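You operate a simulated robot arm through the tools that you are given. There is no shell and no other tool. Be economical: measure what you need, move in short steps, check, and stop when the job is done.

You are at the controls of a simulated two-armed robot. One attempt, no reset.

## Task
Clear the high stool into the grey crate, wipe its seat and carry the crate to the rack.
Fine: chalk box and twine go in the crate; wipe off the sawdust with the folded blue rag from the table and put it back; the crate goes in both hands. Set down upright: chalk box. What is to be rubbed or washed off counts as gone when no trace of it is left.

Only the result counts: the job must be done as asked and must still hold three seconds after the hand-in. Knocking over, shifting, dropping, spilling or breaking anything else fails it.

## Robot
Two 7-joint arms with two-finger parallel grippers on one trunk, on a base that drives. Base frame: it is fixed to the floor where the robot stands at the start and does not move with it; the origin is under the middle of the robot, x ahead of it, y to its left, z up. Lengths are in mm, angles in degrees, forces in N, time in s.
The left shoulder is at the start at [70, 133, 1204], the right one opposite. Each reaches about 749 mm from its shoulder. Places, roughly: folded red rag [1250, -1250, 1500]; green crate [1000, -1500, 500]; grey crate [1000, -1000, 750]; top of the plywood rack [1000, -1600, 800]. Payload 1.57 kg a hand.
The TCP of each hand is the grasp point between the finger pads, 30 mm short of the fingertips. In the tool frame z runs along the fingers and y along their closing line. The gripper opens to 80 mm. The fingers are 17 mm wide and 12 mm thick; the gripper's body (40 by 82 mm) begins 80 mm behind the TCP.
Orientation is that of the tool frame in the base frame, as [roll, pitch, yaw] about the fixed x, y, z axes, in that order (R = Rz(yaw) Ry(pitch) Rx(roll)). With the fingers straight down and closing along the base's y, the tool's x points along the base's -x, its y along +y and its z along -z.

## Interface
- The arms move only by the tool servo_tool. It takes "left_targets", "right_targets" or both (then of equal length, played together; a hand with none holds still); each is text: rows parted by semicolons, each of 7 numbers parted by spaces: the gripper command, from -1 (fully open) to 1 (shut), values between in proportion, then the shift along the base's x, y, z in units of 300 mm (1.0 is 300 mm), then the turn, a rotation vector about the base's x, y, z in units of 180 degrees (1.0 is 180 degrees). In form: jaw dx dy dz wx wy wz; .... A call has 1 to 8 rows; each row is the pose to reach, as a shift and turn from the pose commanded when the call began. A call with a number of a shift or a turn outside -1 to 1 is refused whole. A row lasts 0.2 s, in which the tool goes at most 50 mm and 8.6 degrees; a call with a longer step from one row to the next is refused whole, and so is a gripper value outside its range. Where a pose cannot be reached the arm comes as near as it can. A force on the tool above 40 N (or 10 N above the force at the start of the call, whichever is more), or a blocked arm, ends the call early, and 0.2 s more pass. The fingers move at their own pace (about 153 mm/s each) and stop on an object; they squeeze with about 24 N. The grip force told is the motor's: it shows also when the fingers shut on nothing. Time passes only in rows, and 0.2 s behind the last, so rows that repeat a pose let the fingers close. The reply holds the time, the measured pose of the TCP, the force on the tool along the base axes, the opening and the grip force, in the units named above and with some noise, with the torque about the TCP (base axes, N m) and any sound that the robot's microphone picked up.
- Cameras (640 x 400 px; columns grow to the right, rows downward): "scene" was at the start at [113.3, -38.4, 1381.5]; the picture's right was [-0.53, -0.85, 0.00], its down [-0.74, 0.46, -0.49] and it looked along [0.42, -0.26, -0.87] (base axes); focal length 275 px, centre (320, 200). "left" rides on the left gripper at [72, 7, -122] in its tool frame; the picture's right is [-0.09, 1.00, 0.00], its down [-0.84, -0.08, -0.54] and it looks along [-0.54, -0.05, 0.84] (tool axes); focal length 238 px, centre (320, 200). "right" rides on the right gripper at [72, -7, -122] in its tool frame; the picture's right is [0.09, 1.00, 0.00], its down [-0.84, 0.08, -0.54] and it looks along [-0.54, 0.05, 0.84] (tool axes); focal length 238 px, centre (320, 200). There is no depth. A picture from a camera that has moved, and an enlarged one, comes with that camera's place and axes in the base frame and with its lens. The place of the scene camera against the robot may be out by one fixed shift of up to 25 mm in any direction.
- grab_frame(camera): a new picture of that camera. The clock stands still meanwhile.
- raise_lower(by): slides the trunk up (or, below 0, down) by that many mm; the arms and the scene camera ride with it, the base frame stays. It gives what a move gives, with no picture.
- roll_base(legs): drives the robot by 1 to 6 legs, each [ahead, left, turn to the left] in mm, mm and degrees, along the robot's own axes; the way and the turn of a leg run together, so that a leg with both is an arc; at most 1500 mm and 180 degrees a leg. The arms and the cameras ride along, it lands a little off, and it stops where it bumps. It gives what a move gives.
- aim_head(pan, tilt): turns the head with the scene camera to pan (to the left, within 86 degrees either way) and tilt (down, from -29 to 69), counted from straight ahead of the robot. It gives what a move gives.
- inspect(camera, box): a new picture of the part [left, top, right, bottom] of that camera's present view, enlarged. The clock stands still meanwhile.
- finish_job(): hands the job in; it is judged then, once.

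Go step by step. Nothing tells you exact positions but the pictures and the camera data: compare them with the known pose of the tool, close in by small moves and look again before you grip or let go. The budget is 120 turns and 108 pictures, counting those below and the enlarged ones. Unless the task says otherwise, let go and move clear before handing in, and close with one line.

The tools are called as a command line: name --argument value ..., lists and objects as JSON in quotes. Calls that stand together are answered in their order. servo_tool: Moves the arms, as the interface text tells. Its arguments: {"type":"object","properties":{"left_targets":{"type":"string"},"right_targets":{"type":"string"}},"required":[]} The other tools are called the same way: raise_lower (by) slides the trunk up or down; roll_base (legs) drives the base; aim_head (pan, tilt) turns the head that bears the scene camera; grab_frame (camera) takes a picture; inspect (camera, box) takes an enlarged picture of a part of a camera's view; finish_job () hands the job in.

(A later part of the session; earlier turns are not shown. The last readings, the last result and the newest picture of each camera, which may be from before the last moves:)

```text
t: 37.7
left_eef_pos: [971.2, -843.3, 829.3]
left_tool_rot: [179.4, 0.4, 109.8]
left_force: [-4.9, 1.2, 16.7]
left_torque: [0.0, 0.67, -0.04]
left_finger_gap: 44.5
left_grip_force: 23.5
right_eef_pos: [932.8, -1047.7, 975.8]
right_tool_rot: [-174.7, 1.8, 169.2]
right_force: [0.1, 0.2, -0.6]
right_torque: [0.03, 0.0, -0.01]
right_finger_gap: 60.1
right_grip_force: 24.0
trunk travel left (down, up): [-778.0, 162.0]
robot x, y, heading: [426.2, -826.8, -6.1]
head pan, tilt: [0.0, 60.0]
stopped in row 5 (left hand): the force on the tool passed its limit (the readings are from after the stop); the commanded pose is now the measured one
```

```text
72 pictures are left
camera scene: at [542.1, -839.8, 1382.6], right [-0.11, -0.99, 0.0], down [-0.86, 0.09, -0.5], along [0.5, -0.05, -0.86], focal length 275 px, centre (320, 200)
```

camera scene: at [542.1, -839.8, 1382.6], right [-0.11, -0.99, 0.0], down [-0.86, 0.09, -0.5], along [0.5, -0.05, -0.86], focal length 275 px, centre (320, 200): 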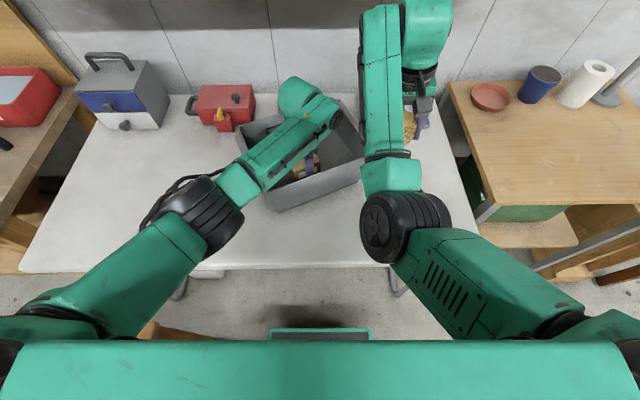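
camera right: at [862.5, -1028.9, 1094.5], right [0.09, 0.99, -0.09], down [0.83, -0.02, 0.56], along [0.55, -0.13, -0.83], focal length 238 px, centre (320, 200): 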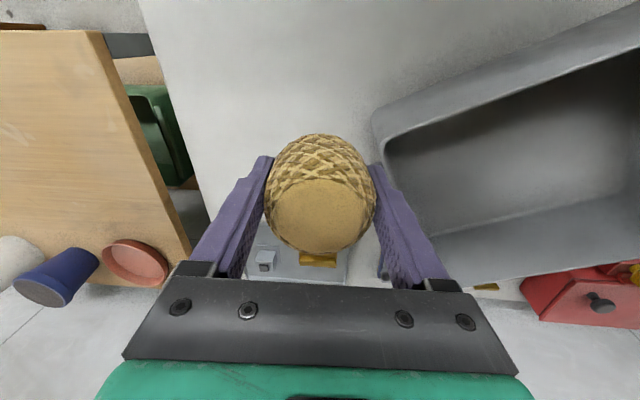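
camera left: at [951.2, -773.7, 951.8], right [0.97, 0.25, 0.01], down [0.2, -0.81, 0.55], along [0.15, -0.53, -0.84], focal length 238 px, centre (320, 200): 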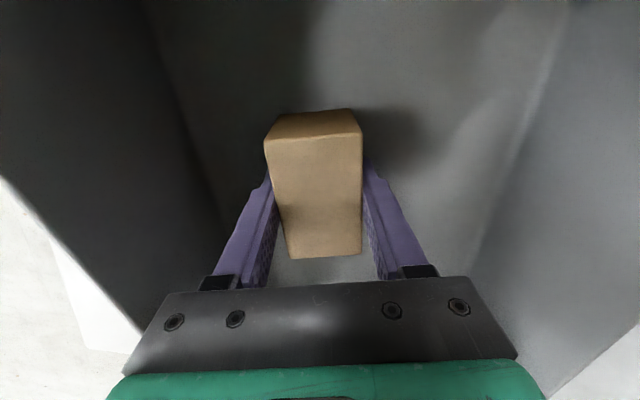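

Contact at TCP 829 puts the chalk on the crate floor (z≈790), so the table is higher than first reckoned (~775). Release and rise.

servo_tool --left_targets "0.6 0 0 0 0 0 0; -0.4 0 0 0 0 0 0; -0.5 0 0 0 0 0 0; -0.5 0 0 0.05 0 0 0; -0.5 0 0 0.2 0 0 0; -0.5 0 0 0.36 0 0 0; -0.5 0 0 0.52 0 0 0"

grab_frame --camera "left"

```text
t: 39.3
left_eef_pos: [973.5, -844.0, 982.1]
left_tool_rot: [179.5, 0.2, 109.7]
left_force: [0.3, -1.0, -0.2]
left_torque: [0.01, 0.03, 0.03]
left_finger_gap: 60.2
left_grip_force: 0.1
right_eef_pos: [934.5, -1047.5, 972.8]
right_tool_rot: [-174.7, 1.7, 169.3]
right_force: [0.2, 0.2, -1.5]
right_torque: [0.02, 0.02, 0.0]
right_finger_gap: 60.0
right_grip_force: 23.6
trunk travel left (down, up): [-778.0, 162.0]
robot x, y, heading: [422.1, -819.5, -6.2]
head pan, tilt: [0.0, 60.0]
```

```text
71 pictures are left
camera left: at [954.9, -774.6, 1104.6], right [0.97, 0.25, 0.01], down [0.21, -0.81, 0.54], along [0.14, -0.52, -0.84], focal length 238 px, centre (320, 200)
```

left: 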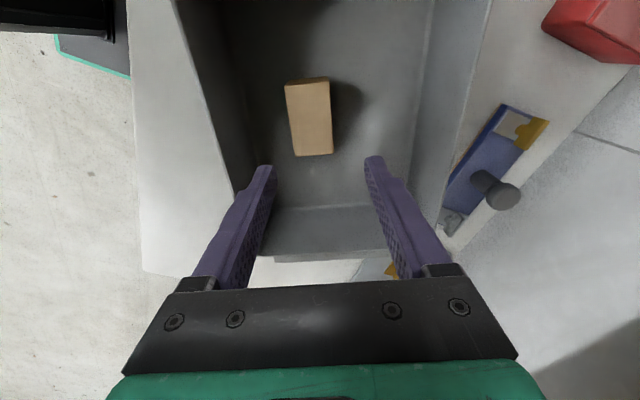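

Chalk stands upright in the crate. Now I move the left hand aside and drive 70 mm nearer so the right arm can reach with the twine.

servo_tool --left_targets "-0.5 -0.03 0.1 0.03 0 0 -0.03; -0.5 -0.08 0.23 0.05 0 0 -0.06; -0.5 -0.14 0.36 0.05 0 0 -0.09; -0.5 -0.2 0.49 0.05 0 0 -0.12; -0.5 -0.3 0.6 0.05 0 0 -0.12; -0.5 -0.4 0.68 0.05 0 0 -0.12"

roll_base --legs '[[70, 0, 0]]'

grab_frame --camera "right"

grab_frame --camera "scene"

```text
t: 40.7
left_eef_pos: [849.5, -639.0, 1000.6]
left_tool_rot: [179.4, 0.1, 88.2]
left_force: [-0.9, 0.2, 0.4]
left_torque: [-0.03, -0.04, 0.0]
left_finger_gap: 59.5
left_grip_force: 0.2
right_eef_pos: [934.3, -1047.2, 975.5]
right_tool_rot: [-174.6, 1.7, 169.3]
right_force: [-1.3, 0.8, -1.8]
right_torque: [0.0, 0.0, 0.01]
right_finger_gap: 60.2
right_grip_force: 24.3
trunk travel left (down, up): [-778.0, 162.0]
robot x, y, heading: [427.5, -823.6, -6.1]
head pan, tilt: [0.0, 60.0]
```

```text
t: 41.8
left_eef_pos: [917.6, -647.1, 1001.6]
left_tool_rot: [179.3, 0.2, 88.1]
left_force: [-0.3, 0.6, -0.1]
left_torque: [-0.02, -0.03, -0.04]
left_finger_gap: 60.0
left_grip_force: 0.1
right_eef_pos: [1002.6, -1054.4, 976.2]
right_tool_rot: [-174.7, 1.8, 169.3]
right_force: [0.3, -0.3, -0.6]
right_torque: [-0.02, 0.01, -0.03]
right_finger_gap: 60.3
right_grip_force: 24.0
trunk travel left (down, up): [-778.0, 162.0]
robot x, y, heading: [490.1, -832.5, -6.3]
head pan, tilt: [0.0, 60.0]
```

```text
70 pictures are left
camera right: at [927.6, -1036.8, 1095.8], right [0.1, 0.99, -0.09], down [0.83, -0.03, 0.56], along [0.55, -0.13, -0.82], focal length 238 px, centre (320, 200)
```

right: 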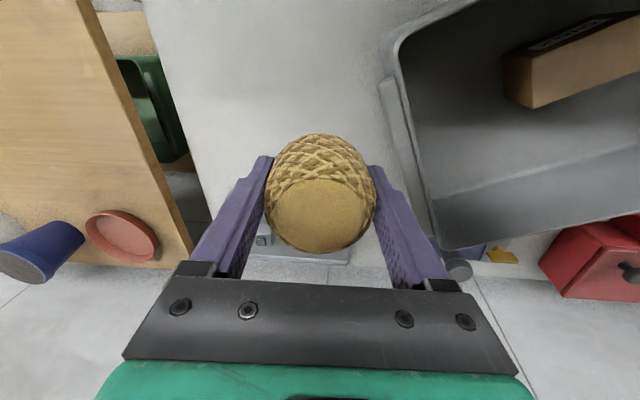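

```text
69 pictures are left
camera scene: at [610.6, -846.7, 1382.5], right [-0.11, -0.99, 0.0], down [-0.86, 0.09, -0.5], along [0.5, -0.05, -0.86], focal length 275 px, centre (320, 200)
```

scene: 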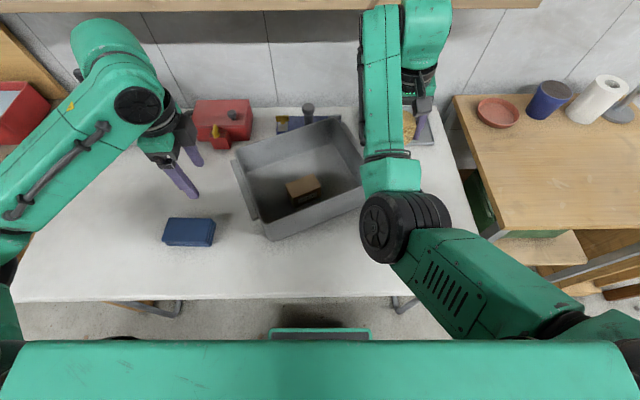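

Now bring the twine over the crate's rear right part, levelling the hand.

servo_tool --right_targets "1 0.01 0.05 0.02 0.01 0.001 0.01; 1 0.03 0.12 0.04 0.02 0.002 0.02; 1 0.05 0.2 0.05 0.031 0.004 0.03; 1 0.08 0.29 0.05 0.031 0.004 0.04; 1 0.11 0.38 0.05 0.031 0.004 0.05; 1 0.135 0.47 0.04 0.031 0.004 0.05; 1 0.16 0.57 0.03 0.031 0.004 0.05; 1 0.16 0.59 0.03 0.031 0.004 0.05" --left_targets "-0.5 0 0 0.05 0 0 0; -0.5 0 0 0.1 0 0 0; -0.5 0 0 0.15 0 0 0; -0.5 0 0 0.15 0 0 0; -0.5 0 0 0.15 0 0 0; -0.5 0 0 0.15 0 0 0; -0.5 0 0 0.15 0 0 0; -0.5 0 0 0.15 0 0 0"

grab_frame --camera "right"

grab_frame --camera "scene"

```text
t: 43.5
left_eef_pos: [919.9, -648.9, 1045.1]
left_tool_rot: [179.5, 0.1, 88.2]
left_force: [-0.6, -0.1, 0.8]
left_torque: [0.02, -0.01, 0.0]
left_finger_gap: 60.0
left_grip_force: 0.0
right_eef_pos: [1052.0, -876.6, 982.2]
right_tool_rot: [179.8, 0.3, 178.2]
right_force: [0.0, -0.1, -0.7]
right_torque: [0.03, 0.01, 0.05]
right_finger_gap: 60.3
right_grip_force: 24.0
right hand out of reach, approached as far as the arm can: row 1, 2, 3
trunk travel left (down, up): [-778.0, 162.0]
robot x, y, heading: [491.8, -828.7, -6.3]
head pan, tilt: [0.0, 60.0]
```

```text
68 pictures are left
camera right: at [979.5, -882.3, 1103.8], right [-0.06, 1.0, 0.0], down [0.84, 0.05, 0.55], along [0.54, 0.04, -0.84], focal length 238 px, centre (320, 200)
```

right: 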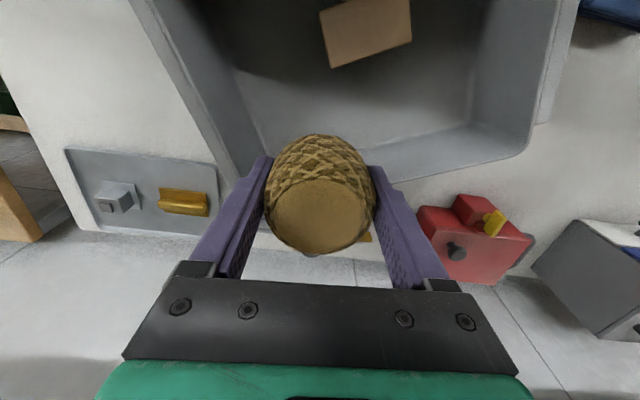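

```text
67 pictures are left
camera scene: at [614.2, -847.2, 1382.2], right [-0.11, -0.99, 0.0], down [-0.86, 0.09, -0.5], along [0.5, -0.05, -0.87], focal length 275 px, centre (320, 200)
```

scene: 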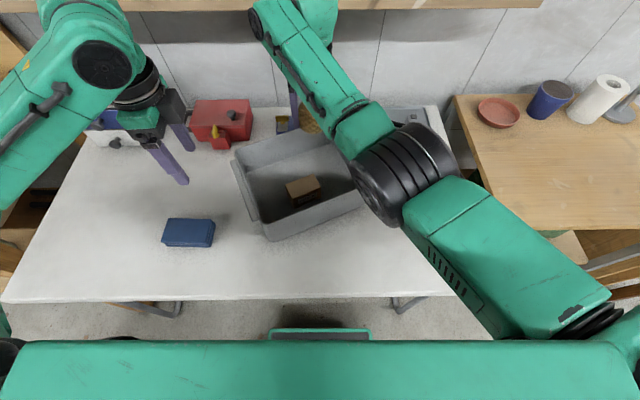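

Twine hovers above the free back-right floor. Lowering: part trunk, part arm.

raise_lower --by -70

servo_tool --right_targets "1 0 0 -0.07 0 0 0; 1 0 0 -0.14 0 0 0; 1 0 0 -0.2 0 0 0; 1 0 0 -0.22 0 0 0; 1 0 0 -0.24 0 0 0; 1 0 0 -0.26 0 0 0; 1 0 0 -0.28 0 0 0"

grab_frame --camera "right"

```text
t: 44.6
left_eef_pos: [920.6, -648.0, 974.5]
left_tool_rot: [179.5, 0.1, 88.2]
left_force: [0.6, 0.0, -0.8]
left_torque: [0.02, -0.04, 0.03]
left_finger_gap: 59.7
left_grip_force: 0.0
right_eef_pos: [1052.6, -878.0, 910.3]
right_tool_rot: [179.8, 0.3, 178.2]
right_force: [0.4, -0.4, -0.2]
right_torque: [-0.04, -0.01, 0.0]
right_finger_gap: 60.3
right_grip_force: 23.9
trunk travel left (down, up): [-708.0, 232.0]
robot x, y, heading: [493.4, -830.5, -6.2]
head pan, tilt: [0.0, 60.0]
```

```text
t: 46.2
left_eef_pos: [917.4, -650.1, 976.3]
left_tool_rot: [179.3, 0.2, 88.1]
left_force: [-0.2, -0.2, -0.5]
left_torque: [-0.06, 0.01, 0.02]
left_finger_gap: 59.9
left_grip_force: 0.0
right_eef_pos: [1051.4, -876.5, 834.7]
right_tool_rot: [179.9, 0.9, 178.4]
right_force: [2.4, -1.4, 26.2]
right_torque: [-0.13, 0.3, 0.01]
right_finger_gap: 60.0
right_grip_force: 23.9
trunk travel left (down, up): [-708.0, 232.0]
robot x, y, heading: [489.8, -831.2, -6.4]
head pan, tilt: [0.0, 60.0]
```

```text
66 pictures are left
camera right: at [977.7, -881.8, 955.5], right [-0.06, 1.0, 0.0], down [0.83, 0.05, 0.56], along [0.55, 0.04, -0.83], focal length 238 px, centre (320, 200)
```

right: 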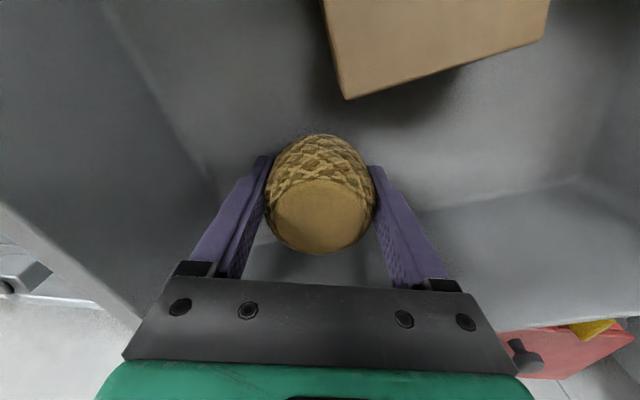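

Twine rests on the crate floor (contact at 834.7, force 26 N). Release with a modest opening and rise straight.

servo_tool --right_targets "-0.2 0 0 0.06 0 0 0; -0.85 0 0 0.06 0 0 0; -0.85 0 0 0.06 0 0 0; -0.85 0 0 0.15 0 0 0; -0.85 0 0 0.3 0 0 0; -0.85 0 0 0.45 0 0 0; -0.85 0 0 0.55 0 0 0"

grab_frame --camera "right"

```text
t: 47.8
left_eef_pos: [918.6, -648.2, 974.7]
left_tool_rot: [179.5, 0.2, 88.3]
left_force: [1.0, 0.4, 0.1]
left_torque: [0.0, -0.02, -0.01]
left_finger_gap: 59.9
left_grip_force: 0.1
right_eef_pos: [1051.6, -878.7, 994.6]
right_tool_rot: [179.8, 0.3, 178.3]
right_force: [0.4, 0.2, -0.1]
right_torque: [0.0, -0.01, -0.01]
right_finger_gap: 74.0
right_grip_force: 0.1
trunk travel left (down, up): [-708.0, 232.0]
robot x, y, heading: [491.4, -830.9, -6.2]
head pan, tilt: [0.0, 60.0]
```

```text
65 pictures are left
camera right: at [979.3, -884.5, 1117.9], right [-0.06, 1.0, 0.0], down [0.84, 0.05, 0.55], along [0.55, 0.04, -0.84], focal length 238 px, centre (320, 200)
```

right: 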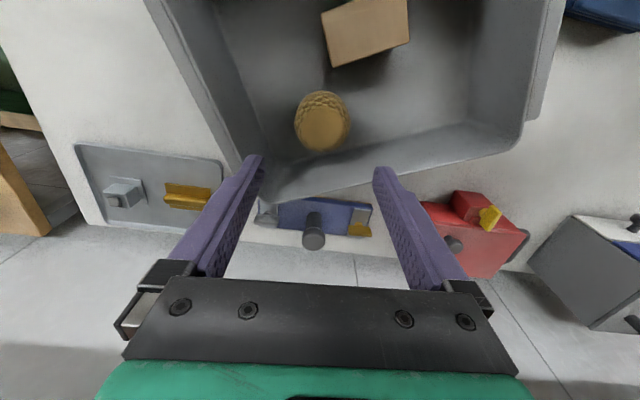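

Both items are in the crate. Now to the rag with the left hand: look first.

grab_frame --camera "left"

inspect --camera "scene" --box '[130, 180, 290, 280]'

```text
64 pictures are left
camera left: at [927.2, -576.0, 1096.4], right [0.99, -0.12, 0.01], down [-0.11, -0.83, 0.54], along [-0.06, -0.54, -0.84], focal length 238 px, centre (320, 200)
```

left: 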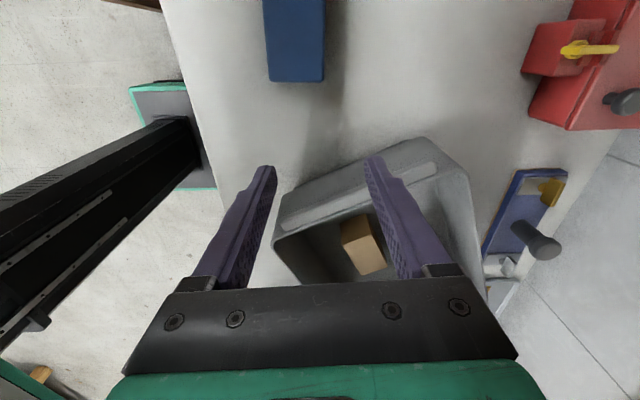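

```text
4.00 times, centred on (210, 230) of scene
camera zoom: at [613.4, -847.0, 1312.2], right [-0.11, -0.99, 0.0], down [-0.86, 0.09, -0.5], along [0.5, -0.05, -0.87], focal length 1100 px, centre (760, 80)
```

zoom: 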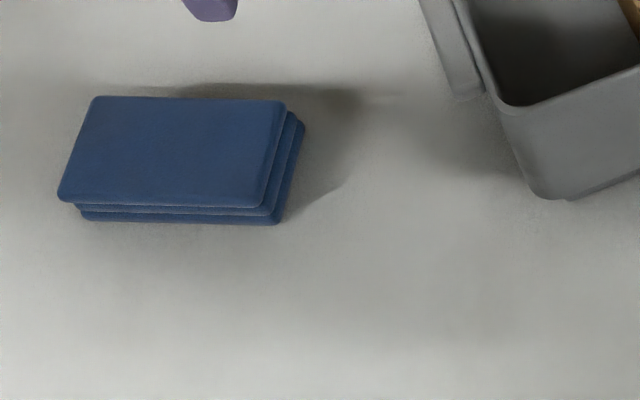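

Rag centre ≈ [899,-555], about 59 mm wide in x, 100 mm long. Moving above it with jaws open.

servo_tool --left_targets "-1 -0.02 0.1 0 0 0 -0.01; -1 -0.04 0.2 -0.03 0 0 -0.02; -1 -0.066 0.31 -0.1 0 0 -0.03; -1 -0.066 0.31 -0.2 0 0 -0.03; -1 -0.066 0.31 -0.3 0 0 -0.03; -1 -0.066 0.31 -0.3 0 0 -0.03"

grab_frame --camera "left"

inspect --camera "scene" --box '[90, 120, 290, 280]'

```text
t: 49.2
left_eef_pos: [898.2, -555.9, 885.6]
left_tool_rot: [179.5, 0.2, 82.8]
left_force: [-0.5, -0.8, 0.4]
left_torque: [0.0, 0.0, 0.01]
left_finger_gap: 80.2
left_grip_force: 0.1
right_eef_pos: [1052.3, -879.3, 995.6]
right_tool_rot: [179.9, 0.3, 178.3]
right_force: [-0.6, -0.1, 0.4]
right_torque: [-0.01, -0.01, -0.03]
right_finger_gap: 73.9
right_grip_force: 0.2
trunk travel left (down, up): [-708.0, 232.0]
robot x, y, heading: [489.7, -831.8, -6.1]
head pan, tilt: [0.0, 60.0]
```

```text
62 pictures are left
camera left: at [914.0, -485.4, 1007.3], right [0.98, -0.22, 0.01], down [-0.19, -0.82, 0.54], along [-0.11, -0.53, -0.84], focal length 238 px, centre (320, 200)
```

left: 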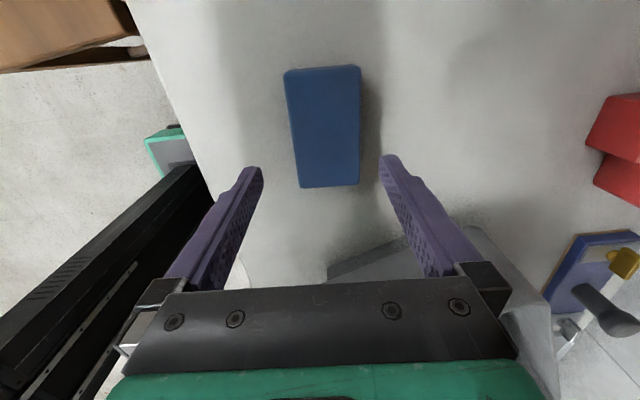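

```text
2.50 times, centred on (190, 200) of scene
camera zoom: at [613.6, -847.1, 1312.2], right [-0.11, -0.99, 0.0], down [-0.86, 0.09, -0.5], along [0.5, -0.05, -0.87], focal length 688 px, centre (645, 200)
```

zoom: 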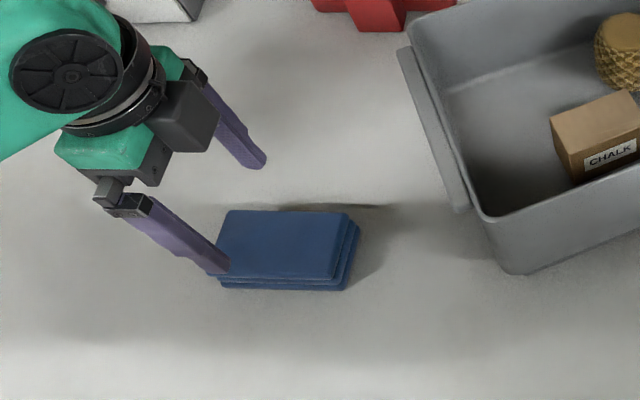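

servo_tool --left_targets "-1 0.026 0.016 -0.1 0 0 0; -1 0.026 0.016 -0.2 0 0 0; -1 0.026 0.016 -0.22 0 0 0; -1 0.026 0.016 -0.23 0 0 0; -1 0.026 0.016 -0.24 0 0 0; -1 0.026 0.016 -0.25 0 0 0"

grab_frame --camera "left"

inspect --camera "scene" --box '[90, 120, 290, 280]'

```text
t: 50.6
left_eef_pos: [908.2, -550.8, 808.8]
left_tool_rot: [179.6, 0.3, 82.8]
left_force: [-0.8, 0.2, -0.1]
left_torque: [-0.03, -0.02, -0.01]
left_finger_gap: 79.8
left_grip_force: 0.1
right_eef_pos: [1053.4, -878.6, 994.6]
right_tool_rot: [179.8, 0.4, 178.3]
right_force: [-0.3, 0.3, -0.6]
right_torque: [0.01, 0.02, -0.01]
right_finger_gap: 74.1
right_grip_force: 0.0
trunk travel left (down, up): [-708.0, 232.0]
robot x, y, heading: [490.5, -827.9, -5.9]
head pan, tilt: [0.0, 60.0]
```

```text
60 pictures are left
camera left: at [922.4, -479.5, 930.7], right [0.98, -0.22, 0.01], down [-0.19, -0.82, 0.54], along [-0.11, -0.53, -0.84], focal length 238 px, centre (320, 200)
```

left: 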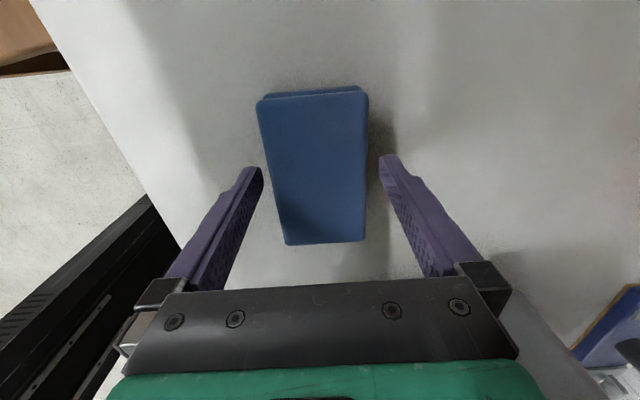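

```text
2.50 times, centred on (190, 200) of scene
camera zoom: at [614.1, -847.0, 1312.2], right [-0.11, -0.99, 0.0], down [-0.86, 0.09, -0.5], along [0.5, -0.05, -0.87], focal length 688 px, centre (645, 200)
```

zoom: 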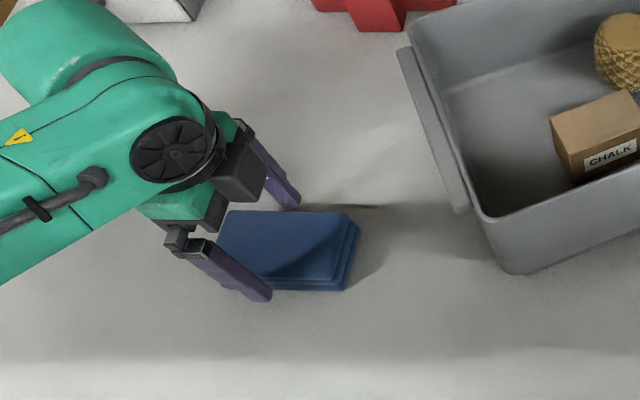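

servo_tool --left_targets "-1 0.0 0 -0.015 0 0 0; -1 0 0 -0.03 0 0 0; -1 0 0 -0.045 0 0 0; -1 0 0 -0.06 0 0 0; -1 0 0 -0.075 0 0 0; -1 0 0 -0.09 0 0 0; -1 0 0 -0.105 0 0 0; -1 0 0 -0.12 0 0 0"

grab_frame --camera "left"

```text
t: 52.0
left_eef_pos: [908.1, -549.2, 792.1]
left_tool_rot: [178.9, -0.2, 82.8]
left_force: [-11.2, -3.8, 27.6]
left_torque: [-0.08, 1.68, 0.15]
left_finger_gap: 79.9
left_grip_force: 0.0
right_eef_pos: [1049.9, -880.9, 997.5]
right_tool_rot: [179.7, 0.6, 178.3]
right_force: [-0.2, 0.0, -0.3]
right_torque: [0.0, -0.02, -0.02]
right_finger_gap: 73.9
right_grip_force: 0.1
trunk travel left (down, up): [-708.0, 232.0]
robot x, y, heading: [489.4, -828.8, -6.1]
head pan, tilt: [0.0, 60.0]
stopped in row 7 (left hand): the force on the tool passed its limit (the readings are from after the stop); the commanded pose is now the measured one
```

```text
58 pictures are left
camera left: at [920.8, -481.0, 913.2], right [0.98, -0.22, 0.02], down [-0.19, -0.82, 0.54], along [-0.1, -0.53, -0.84], focal length 238 px, centre (320, 200)
```

left: 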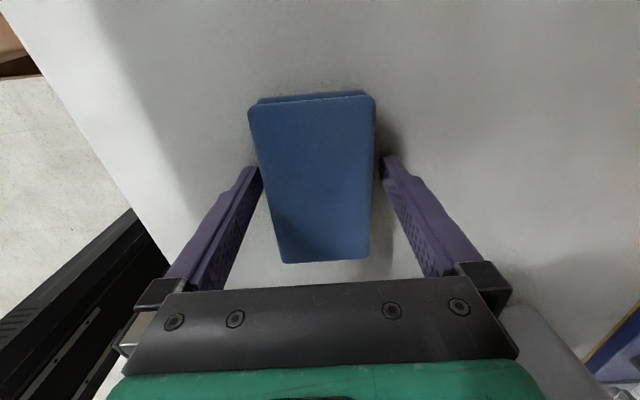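

The near finger touched something at tip z≈762 (table or a lower fold). I raise a few mm, shift slightly toward -x, then close.

servo_tool --left_targets "-1 0 0 0.03 0 0 0; -1 -0.014 0 0.04 0 0 0; -1 -0.014 0 0.02 0 0 0; -1 -0.014 0 0.012 0 0 0; -1 -0.014 0 0.012 0 0 0"

inspect --camera "left" --box '[220, 80, 420, 280]'

```text
t: 53.2
left_eef_pos: [906.9, -548.7, 791.0]
left_tool_rot: [178.9, -0.2, 82.7]
left_force: [0.4, 1.3, 7.3]
left_torque: [0.06, 0.37, -0.09]
left_finger_gap: 79.9
left_grip_force: 0.0
right_eef_pos: [1052.8, -879.6, 995.5]
right_tool_rot: [179.9, 0.4, 178.3]
right_force: [-0.9, -0.4, -0.3]
right_torque: [-0.02, -0.01, -0.02]
right_finger_gap: 74.1
right_grip_force: 0.1
trunk travel left (down, up): [-708.0, 232.0]
robot x, y, heading: [488.7, -833.3, -6.3]
head pan, tilt: [0.0, 60.0]
```

```text
2.00 times, centred on (320, 180) of left
camera zoom: at [920.4, -479.1, 913.1], right [0.98, -0.22, 0.02], down [-0.19, -0.82, 0.54], along [-0.1, -0.53, -0.84], focal length 477 px, centre (320, 240)
```

zoom: 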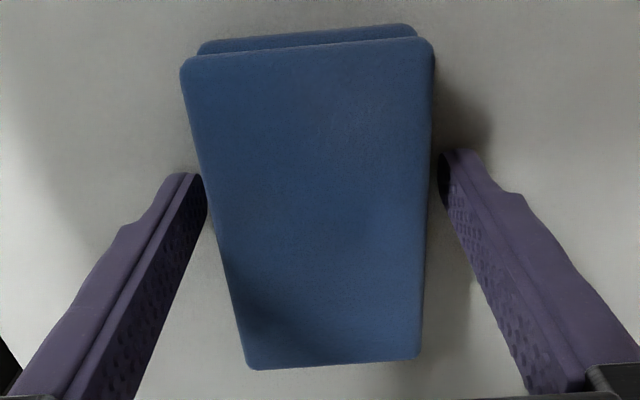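

servo_tool --left_targets "-1 0 0 0.012 0 0 0; 0.2 0 0 0.012 0 0 0; 0.7 0 0 0.012 0 0 0; 1 0 0 0.012 0 0 0; 1 0 0 0.012 0 0 0"

grab_frame --camera "left"

```text
t: 54.5
left_eef_pos: [907.4, -549.4, 794.3]
left_tool_rot: [178.9, -0.1, 82.9]
left_force: [0.4, 0.3, -0.1]
left_torque: [0.02, 0.0, 0.01]
left_finger_gap: 64.2
left_grip_force: 23.7
right_eef_pos: [1053.0, -878.6, 994.9]
right_tool_rot: [179.8, 0.3, 178.2]
right_force: [0.5, 0.4, 1.2]
right_torque: [-0.02, 0.01, 0.02]
right_finger_gap: 74.0
right_grip_force: 0.0
trunk travel left (down, up): [-708.0, 232.0]
robot x, y, heading: [488.5, -832.9, -6.2]
head pan, tilt: [0.0, 60.0]
```

```text
56 pictures are left
camera left: at [920.5, -478.9, 915.9], right [0.98, -0.22, 0.02], down [-0.19, -0.82, 0.54], along [-0.1, -0.53, -0.84], focal length 238 px, centre (320, 200)
```

left: 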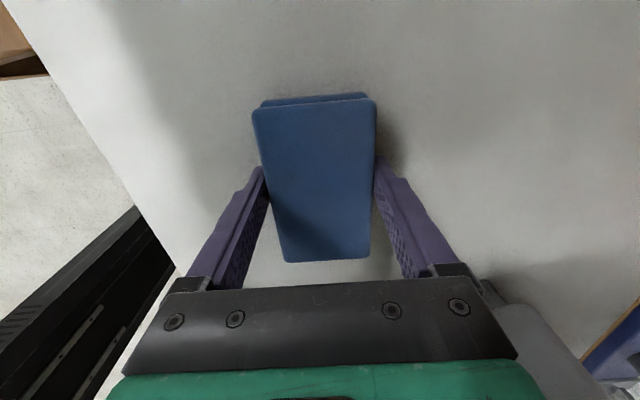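

Rag is held. Lift it, then reverse and go back to the stool.

servo_tool --left_targets "1 0 0 0.1 0 0 0; 1 0 0 0.25 0 0 0; 1 0 0 0.4 0 0 0; 1 0 -0.05 0.55 0 0 0; 1 -0.05 -0.1 0.6 0 0 0" --right_targets "-0.85 0 0 0 0 0 0; -0.85 0 0 0.02 0 0 0; -0.85 -0.05 0 0.04 0 0 0; -0.85 -0.12 0 0.05 0 0 0; -0.85 -0.2 -0.02 0.05 0 0 0"

roll_base --legs '[[-410, 0, 0], [0, 0, 6.2]]'

aim_head --pan 35 --tilt 55

grab_frame --camera "scene"

```text
t: 55.6
left_eef_pos: [890.8, -580.6, 977.0]
left_tool_rot: [179.0, -0.2, 82.7]
left_force: [-0.3, -0.4, 0.1]
left_torque: [0.03, 0.01, 0.02]
left_finger_gap: 64.2
left_grip_force: 23.9
right_eef_pos: [990.2, -886.8, 1009.9]
right_tool_rot: [179.9, 0.3, 178.3]
right_force: [-0.2, -0.2, -0.6]
right_torque: [0.0, -0.02, -0.01]
right_finger_gap: 74.0
right_grip_force: 0.1
right hand out of reach, approached as far as the arm can: row 3, 4
trunk travel left (down, up): [-708.0, 232.0]
robot x, y, heading: [491.4, -828.5, -6.2]
head pan, tilt: [0.0, 60.0]
```

```text
t: 58.7
left_eef_pos: [454.2, -493.8, 974.4]
left_tool_rot: [179.1, -0.2, 89.3]
left_force: [-0.6, 0.1, -0.7]
left_torque: [0.01, -0.02, -0.06]
left_finger_gap: 64.2
left_grip_force: 24.1
right_eef_pos: [587.8, -786.5, 1011.3]
right_tool_rot: [179.8, 0.3, -175.3]
right_force: [0.0, 1.2, -1.0]
right_torque: [-0.03, -0.02, 0.01]
right_finger_gap: 74.0
right_grip_force: 0.1
trunk travel left (down, up): [-708.0, 232.0]
robot x, y, heading: [84.7, -784.9, 0.3]
head pan, tilt: [0.0, 60.0]
```

```text
t: 59.7
left_eef_pos: [454.8, -493.4, 974.6]
left_tool_rot: [178.9, 0.0, 89.3]
left_force: [0.7, 0.1, -0.3]
left_torque: [-0.01, -0.01, 0.01]
left_finger_gap: 64.7
left_grip_force: 23.7
right_eef_pos: [586.9, -784.8, 1010.8]
right_tool_rot: [179.8, 0.4, -175.3]
right_force: [0.3, -0.1, -0.3]
right_torque: [-0.03, 0.0, 0.0]
right_finger_gap: 74.0
right_grip_force: 0.1
trunk travel left (down, up): [-708.0, 232.0]
robot x, y, heading: [81.4, -786.1, 0.2]
head pan, tilt: [35.0, 55.0]
```

```text
55 pictures are left
camera scene: at [199.4, -749.8, 1318.2], right [0.58, -0.82, 0.0], down [-0.67, -0.47, -0.57], along [0.47, 0.33, -0.82], focal length 275 px, centre (320, 200)
```

scene: 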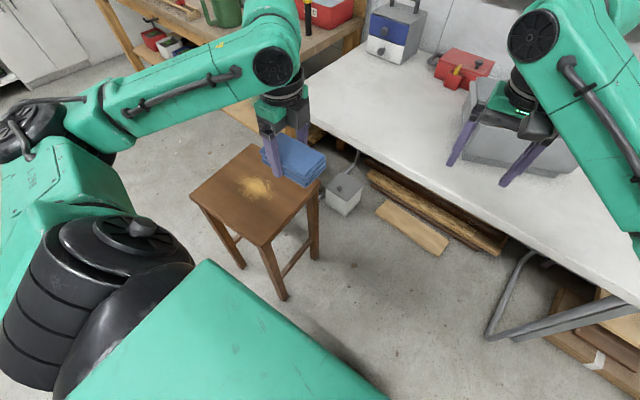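

roll_base --legs '[[0, 420, 0]]'

raise_lower --by -100

aim_head --pan 10 --tilt 60

grab_frame --camera "scene"

grab_frame --camera "left"

grab_frame --camera "right"

```text
t: 62.3
left_eef_pos: [452.2, -74.2, 974.3]
left_tool_rot: [179.0, -0.2, 89.4]
left_force: [-0.2, -0.2, -0.9]
left_torque: [0.01, -0.01, 0.01]
left_finger_gap: 64.4
left_grip_force: 24.0
right_eef_pos: [584.4, -366.9, 1009.7]
right_tool_rot: [179.8, 0.3, -175.2]
right_force: [-0.7, -1.0, -0.3]
right_torque: [0.02, 0.0, 0.02]
right_finger_gap: 73.9
right_grip_force: 0.0
trunk travel left (down, up): [-708.0, 232.0]
robot x, y, heading: [79.7, -369.6, 0.6]
head pan, tilt: [35.0, 55.0]
```

```text
t: 63.6
left_eef_pos: [450.5, -74.5, 875.2]
left_tool_rot: [179.0, -0.1, 89.5]
left_force: [0.1, -0.8, -1.4]
left_torque: [0.01, -0.01, 0.0]
left_finger_gap: 63.9
left_grip_force: 24.0
right_eef_pos: [584.9, -366.3, 910.5]
right_tool_rot: [179.7, 0.3, -175.2]
right_force: [-0.3, -1.1, -0.6]
right_torque: [-0.03, -0.03, -0.01]
right_finger_gap: 73.8
right_grip_force: 0.1
trunk travel left (down, up): [-608.0, 332.0]
robot x, y, heading: [77.7, -369.5, 0.5]
head pan, tilt: [35.0, 55.0]
```

```text
t: 64.5
left_eef_pos: [451.3, -73.5, 874.9]
left_tool_rot: [179.1, 0.0, 89.5]
left_force: [0.0, 0.1, -0.4]
left_torque: [0.0, -0.03, -0.02]
left_finger_gap: 63.8
left_grip_force: 23.6
right_eef_pos: [584.8, -366.6, 910.7]
right_tool_rot: [179.8, 0.4, -175.2]
right_force: [0.3, 0.4, 0.0]
right_torque: [0.0, 0.0, 0.0]
right_finger_gap: 74.0
right_grip_force: 0.1
trunk travel left (down, up): [-608.0, 332.0]
robot x, y, heading: [78.8, -369.0, 0.5]
head pan, tilt: [10.0, 60.0]
```

```text
54 pictures are left
camera scene: at [203.4, -360.7, 1212.2], right [0.18, -0.98, 0.0], down [-0.85, -0.16, -0.5], along [0.49, 0.09, -0.87], focal length 275 px, centre (320, 200)
```

scene: 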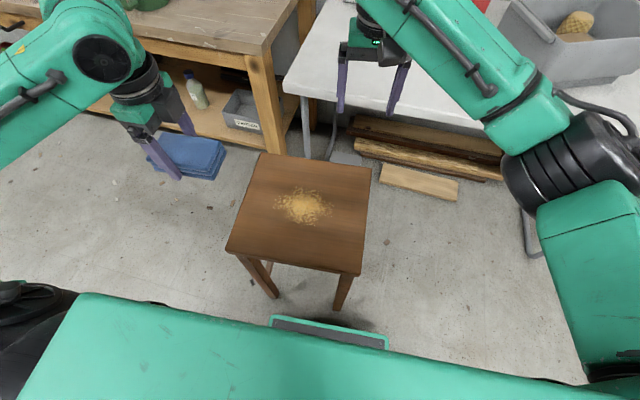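

```text
53 pictures are left
camera left: at [456.2, -3.0, 996.8], right [0.99, -0.1, 0.02], down [-0.1, -0.84, 0.54], along [-0.04, -0.54, -0.84], focal length 238 px, centre (320, 200)
```

left: 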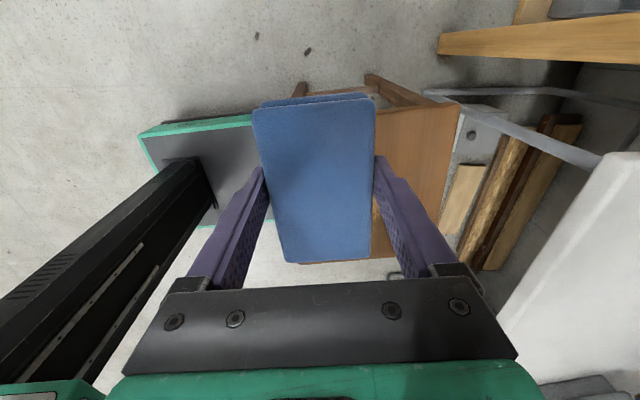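

```text
52 pictures are left
camera right: at [512.9, -379.8, 1032.3], right [-0.18, 0.98, 0.0], down [0.82, 0.15, 0.55], along [0.54, 0.1, -0.84], focal length 238 px, centre (320, 200)
```

right: 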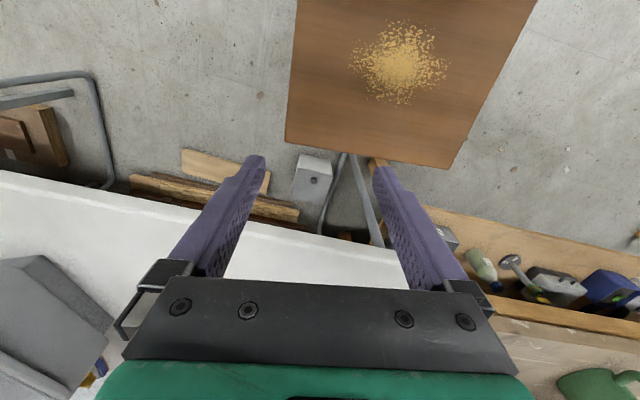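

Sawdust spans x 466–574, y -328…-182. First I move the right hand out of the way, then bring the rag over the stool.

servo_tool --right_targets "-0.85 -0.05 -0.1 0 0 0 0; -0.85 -0.1 -0.2 0 0 0 0; -0.85 -0.15 -0.3 0 0 0 0; -0.85 -0.2 -0.42 0 0 0 0; -0.85 -0.25 -0.54 0 0 0 0; -0.85 -0.3 -0.66 0 0 0 0; -0.85 -0.35 -0.78 0 0 0 0; -0.85 -0.4 -0.9 0 0 0 0"

servo_tool --left_targets "1 0 -0.1 -0.08 0 0 0; 1 0 -0.2 -0.16 0 0 0; 1 0 -0.3 -0.24 0 0 0; 1 0 -0.4 -0.32 0 0 0; 1 0 -0.48 -0.4 0 0 0; 1 0 -0.48 -0.5 0 0 0; 1 0 -0.48 -0.6 0 0 0; 1 0 -0.48 -0.7 0 0 0"

grab_frame --camera "scene"

```text
t: 66.3
left_eef_pos: [449.6, -75.7, 876.3]
left_tool_rot: [179.0, -0.2, 89.3]
left_force: [-0.2, -0.1, -0.4]
left_torque: [0.0, -0.02, -0.02]
left_finger_gap: 64.3
left_grip_force: 24.4
right_eef_pos: [464.5, -635.7, 912.1]
right_tool_rot: [179.8, 0.4, -175.1]
right_force: [-0.5, 0.3, 0.5]
right_torque: [0.03, 0.01, 0.0]
right_finger_gap: 73.8
right_grip_force: 0.1
trunk travel left (down, up): [-608.0, 332.0]
robot x, y, heading: [81.4, -367.7, 0.3]
head pan, tilt: [10.0, 60.0]
```

```text
t: 68.1
left_eef_pos: [450.6, -219.0, 664.8]
left_tool_rot: [179.0, -0.1, 89.4]
left_force: [0.8, -0.2, -0.3]
left_torque: [0.03, 0.02, -0.01]
left_finger_gap: 64.2
left_grip_force: 24.1
right_eef_pos: [464.8, -634.6, 909.9]
right_tool_rot: [179.8, 0.3, -175.2]
right_force: [0.5, -0.5, -0.5]
right_torque: [-0.03, 0.01, 0.02]
right_finger_gap: 73.8
right_grip_force: 0.0
trunk travel left (down, up): [-608.0, 332.0]
robot x, y, heading: [76.6, -370.3, 0.6]
head pan, tilt: [10.0, 60.0]
```

```text
51 pictures are left
camera scene: at [203.6, -360.8, 1212.2], right [0.18, -0.98, 0.0], down [-0.85, -0.16, -0.5], along [0.49, 0.09, -0.87], focal length 275 px, centre (320, 200)
```

scene: 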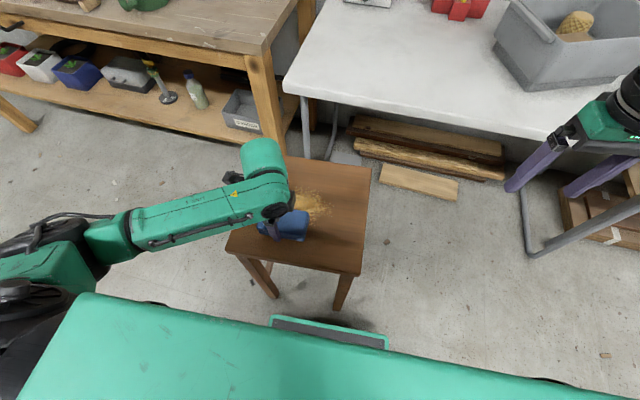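

servo_tool --left_targets "1 -0.08 0 0 0 0 0; 1 -0.08 0 -0.04 0 0 0; 1 -0.08 0 -0.055 0 0 0; 1 -0.08 0 -0.065 0 0 0; 1 -0.08 0 -0.075 0 0 0; 1 -0.08 0 -0.085 0 0 0; 1 -0.08 0 -0.09 0 0 0"

```text
t: 69.1
left_eef_pos: [426.2, -217.3, 651.5]
left_tool_rot: [178.4, -0.1, 89.3]
left_force: [-11.5, 2.6, 30.3]
left_torque: [0.13, 1.49, -0.18]
left_finger_gap: 64.4
left_grip_force: 23.8
right_eef_pos: [460.2, -635.8, 912.1]
right_tool_rot: [179.7, 0.6, -175.1]
right_force: [0.2, 0.0, -1.1]
right_torque: [0.01, -0.01, 0.01]
right_finger_gap: 74.0
right_grip_force: 0.2
trunk travel left (down, up): [-608.0, 332.0]
robot x, y, heading: [82.3, -367.4, 0.1]
head pan, tilt: [10.0, 60.0]
stopped in row 4 (left hand): the force on the tool passed its limit (the readings are from after the stop); the commanded pose is now the measured one
```

Rag touches the seat at TCP z≈651.5. Sweep forward across the first lane.

servo_tool --left_targets "1 0.08 0 -0.002 0 0 0; 1 0.17 0 -0.002 0 0 0; 1 0.26 0 -0.002 0 0 0; 1 0.35 0 -0.002 0 0 0; 1 0.44 0 -0.002 0 0 0; 1 0.53 0 -0.002 0 0 0; 1 0.6 0 -0.002 0 0 0; 1 0.6 0 -0.002 0 0 0"

inspect --camera "scene" --box '[210, 130, 400, 290]'

```text
t: 69.4
left_eef_pos: [425.0, -217.9, 650.8]
left_tool_rot: [178.7, -0.2, 89.2]
left_force: [-14.2, 2.3, 27.3]
left_torque: [0.28, 0.77, -0.06]
left_finger_gap: 64.7
left_grip_force: 23.8
right_eef_pos: [462.0, -635.0, 912.8]
right_tool_rot: [179.8, 0.5, -174.9]
right_force: [0.5, 0.1, 1.1]
right_torque: [0.01, 0.01, 0.03]
right_finger_gap: 74.2
right_grip_force: 0.0
trunk travel left (down, up): [-608.0, 332.0]
robot x, y, heading: [77.0, -369.0, 0.7]
head pan, tilt: [10.0, 60.0]
stopped in row 1 (left hand): the force on the tool passed its limit (the readings are from after the stop); the commanded pose is now the measured one
```

```text
2.50 times, centred on (305, 210) of scene
camera zoom: at [198.5, -361.0, 1212.7], right [0.18, -0.98, 0.0], down [-0.85, -0.16, -0.5], along [0.49, 0.09, -0.86], focal length 688 px, centre (358, 175)
```

zoom: 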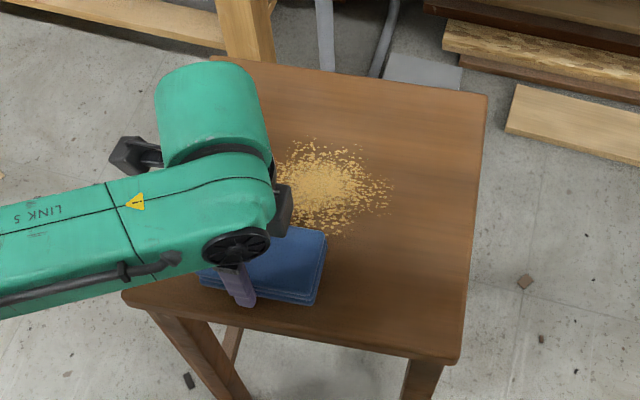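

servo_tool --left_targets "1 0 0 0.006 0 0 0; 1 0 0 0.012 0 0 0; 1 0 0 0.012 0 0 0"

```text
t: 70.2
left_eef_pos: [427.8, -219.0, 652.5]
left_tool_rot: [179.0, -0.2, 89.3]
left_force: [-0.3, 0.3, -0.1]
left_torque: [0.0, 0.03, 0.03]
left_finger_gap: 64.1
left_grip_force: 24.4
right_eef_pos: [465.0, -635.0, 911.5]
right_tool_rot: [179.8, 0.4, -175.1]
right_force: [0.3, -0.2, 0.0]
right_torque: [0.03, 0.0, 0.02]
right_finger_gap: 74.1
right_grip_force: 0.0
trunk travel left (down, up): [-608.0, 332.0]
robot x, y, heading: [81.7, -370.3, 0.3]
head pan, tilt: [10.0, 60.0]
```

servo_tool --left_targets "1 0 0 -0.005 0 0 0; 1 0 0 -0.007 0 0 0; 1 0.06 0 -0.007 0 0 0; 1 0.14 0 -0.007 0 0 0; 1 0.22 0 -0.007 0 0 0; 1 0.3 0 -0.007 0 0 0; 1 0.38 0 -0.007 0 0 0; 1 0.46 0 -0.007 0 0 0"

inspect --camera "scene" --box '[210, 130, 400, 290]'

```text
t: 72.0
left_eef_pos: [566.8, -216.2, 650.2]
left_tool_rot: [179.0, -0.3, 89.3]
left_force: [1.2, 0.1, 1.7]
left_torque: [0.13, 0.03, -0.01]
left_finger_gap: 64.3
left_grip_force: 24.1
right_eef_pos: [464.4, -635.7, 910.7]
right_tool_rot: [179.7, 0.5, -175.1]
right_force: [-0.1, 0.0, 0.1]
right_torque: [0.01, 0.0, 0.0]
right_finger_gap: 74.0
right_grip_force: 0.1
trunk travel left (down, up): [-608.0, 332.0]
robot x, y, heading: [79.4, -369.7, 0.2]
head pan, tilt: [10.0, 60.0]
```

```text
2.50 times, centred on (305, 210) of scene
camera zoom: at [202.6, -361.2, 1212.1], right [0.18, -0.98, 0.0], down [-0.85, -0.16, -0.5], along [0.49, 0.09, -0.87], focal length 688 px, centre (358, 175)
```

zoom: 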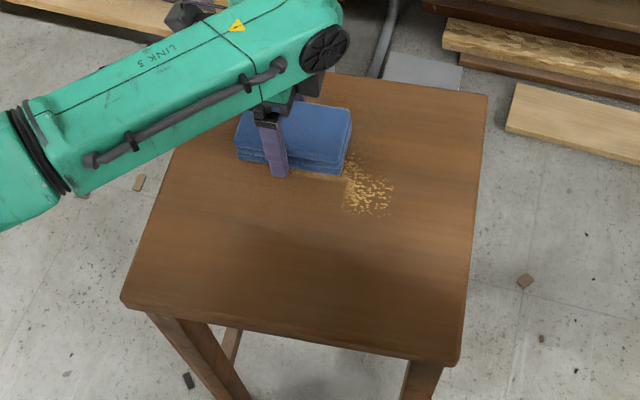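

Wiping works well with light pressure. Finish this lane forward, shift right, and sweep back.

servo_tool --left_targets "1 0.1 0 -0.001 0 0 0; 1 0.1 -0.1 -0.001 0 0 0; 1 0.1 -0.22 -0.001 0 0 0; 1 0.0 -0.23 -0.001 0 0 0; 1 -0.1 -0.23 -0.001 0 0 0; 1 -0.2 -0.23 -0.001 0 0 0; 1 -0.3 -0.23 -0.001 0 0 0; 1 -0.4 -0.23 -0.001 0 0 0"

inspect --camera "scene" --box '[210, 130, 400, 290]'

```text
t: 73.8
left_eef_pos: [445.2, -286.2, 651.0]
left_tool_rot: [178.7, -0.2, 89.2]
left_force: [6.9, 0.4, 19.9]
left_torque: [-0.06, 0.43, 0.04]
left_finger_gap: 64.4
left_grip_force: 23.9
right_eef_pos: [464.3, -637.1, 911.6]
right_tool_rot: [179.8, 0.3, -175.1]
right_force: [-0.5, 0.4, 1.1]
right_torque: [0.02, 0.04, -0.02]
right_finger_gap: 74.1
right_grip_force: 0.0
trunk travel left (down, up): [-608.0, 332.0]
robot x, y, heading: [81.1, -368.9, 0.3]
head pan, tilt: [10.0, 60.0]
```

```text
2.50 times, centred on (305, 210) of scene
camera zoom: at [201.7, -361.1, 1212.5], right [0.18, -0.98, 0.0], down [-0.85, -0.16, -0.5], along [0.49, 0.09, -0.87], focal length 688 px, centre (358, 175)
```

zoom: 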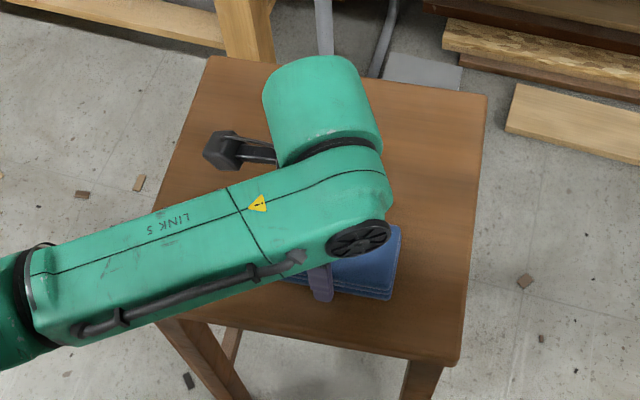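

servo_tool --left_targets "1 0.06 -0.04 0.002 0 0 0; 1 0.16 -0.06 0 0 0 0; 1 0.28 -0.06 -0.002 0 0 0; 1 0.4 -0.06 -0.003 0 0 0; 1 0.52 -0.06 -0.004 0 0 0; 1 0.52 0.1 -0.004 0 0 0; 1 0.4 0.12 -0.003 0 0 0; 1 0.28 0.12 -0.002 0 0 0"

servo_tool --left_targets "1 -0.1 0 0.002 0 0 0; 1 -0.2 0 0.004 0 0 0; 1 -0.3 0 0.004 0 0 0; 1 -0.3 0 0.1 0 0 0; 1 -0.3 0.1 0.25 0 0 0; 1 -0.3 0.25 0.4 0 0 0; 1 -0.3 0.4 0.5 0 0 0; 1 -0.3 0.55 0.6 0 0 0"

inspect --camera "scene" --box '[210, 130, 400, 290]'

```text
t: 75.6
left_eef_pos: [530.5, -251.2, 650.8]
left_tool_rot: [178.5, -0.1, 89.2]
left_force: [11.7, -0.6, 25.4]
left_torque: [-0.31, 0.48, 0.14]
left_finger_gap: 64.3
left_grip_force: 24.5
right_eef_pos: [463.1, -635.7, 912.2]
right_tool_rot: [179.8, 0.5, -175.1]
right_force: [-0.7, 0.6, 0.6]
right_torque: [0.01, 0.02, -0.03]
right_finger_gap: 73.9
right_grip_force: 0.1
trunk travel left (down, up): [-608.0, 332.0]
robot x, y, heading: [79.5, -368.6, 0.5]
head pan, tilt: [10.0, 60.0]
```

```text
refused: row 5 steps farther than a row can; nothing moved
```

```text
2.50 times, centred on (305, 210) of scene
camera zoom: at [200.9, -360.9, 1212.6], right [0.18, -0.98, 0.0], down [-0.85, -0.16, -0.5], along [0.49, 0.09, -0.87], focal length 688 px, centre (358, 175)
```

zoom: 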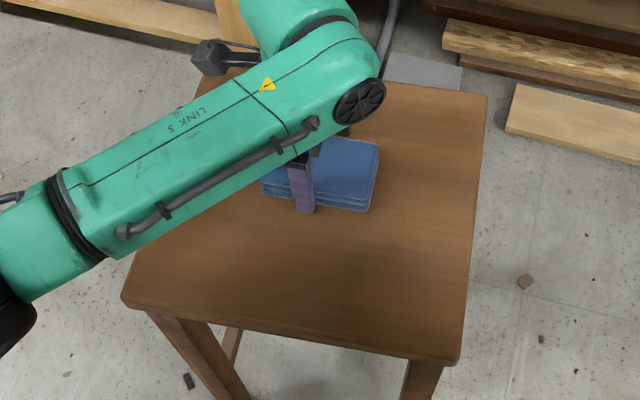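

servo_tool --left_targets "1 -0.1 0 0.002 0 0 0; 1 -0.2 0 0.004 0 0 0; 1 -0.3 0 0.004 0 0 0; 1 -0.3 0 0.1 0 0 0; 1 -0.3 0.08 0.22 0 0 0; 1 -0.3 0.18 0.34 0 0 0; 1 -0.3 0.3 0.44 0 0 0; 1 -0.3 0.42 0.54 0 0 0"

servo_tool --left_targets "1 -0.05 0.12 0.1 0 0 0; 1 -0.1 0.24 0.2 0 0 0; 1 -0.1 0.3 0.25 0 0 0"

inspect --camera "scene" --box '[210, 130, 400, 290]'

```text
t: 75.9
left_eef_pos: [520.9, -250.2, 650.5]
left_tool_rot: [178.1, -0.2, 89.4]
left_force: [-0.5, -1.1, 5.8]
left_torque: [0.47, 0.26, 0.03]
left_finger_gap: 64.4
left_grip_force: 24.0
right_eef_pos: [464.1, -634.5, 910.9]
right_tool_rot: [179.9, 0.4, -175.0]
right_force: [-0.7, -0.7, 1.3]
right_torque: [-0.01, -0.01, 0.02]
right_finger_gap: 74.0
right_grip_force: 0.0
trunk travel left (down, up): [-608.0, 332.0]
robot x, y, heading: [81.6, -370.8, 0.4]
head pan, tilt: [10.0, 60.0]
stopped in row 1 (left hand): the force on the tool passed its limit (the readings are from after the stop); the commanded pose is now the measured one
```

```text
t: 76.7
left_eef_pos: [493.1, -161.6, 728.5]
left_tool_rot: [178.2, -0.2, 89.4]
left_force: [0.1, 0.2, -1.2]
left_torque: [0.0, 0.0, 0.03]
left_finger_gap: 64.2
left_grip_force: 24.0
right_eef_pos: [464.4, -635.6, 911.5]
right_tool_rot: [179.8, 0.2, -175.1]
right_force: [0.6, -0.1, -0.4]
right_torque: [-0.01, -0.02, 0.02]
right_finger_gap: 74.1
right_grip_force: 0.0
trunk travel left (down, up): [-608.0, 332.0]
robot x, y, heading: [78.7, -370.4, 0.6]
head pan, tilt: [10.0, 60.0]
```

```text
2.50 times, centred on (305, 210) of scene
camera zoom: at [203.3, -360.5, 1212.1], right [0.18, -0.98, 0.0], down [-0.85, -0.16, -0.5], along [0.49, 0.09, -0.87], focal length 688 px, centre (358, 175)
```

zoom: 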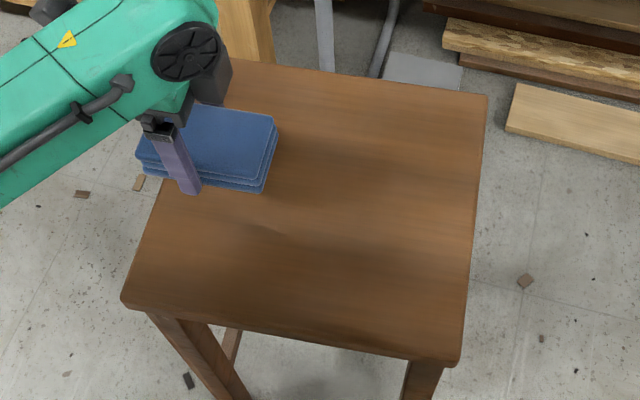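

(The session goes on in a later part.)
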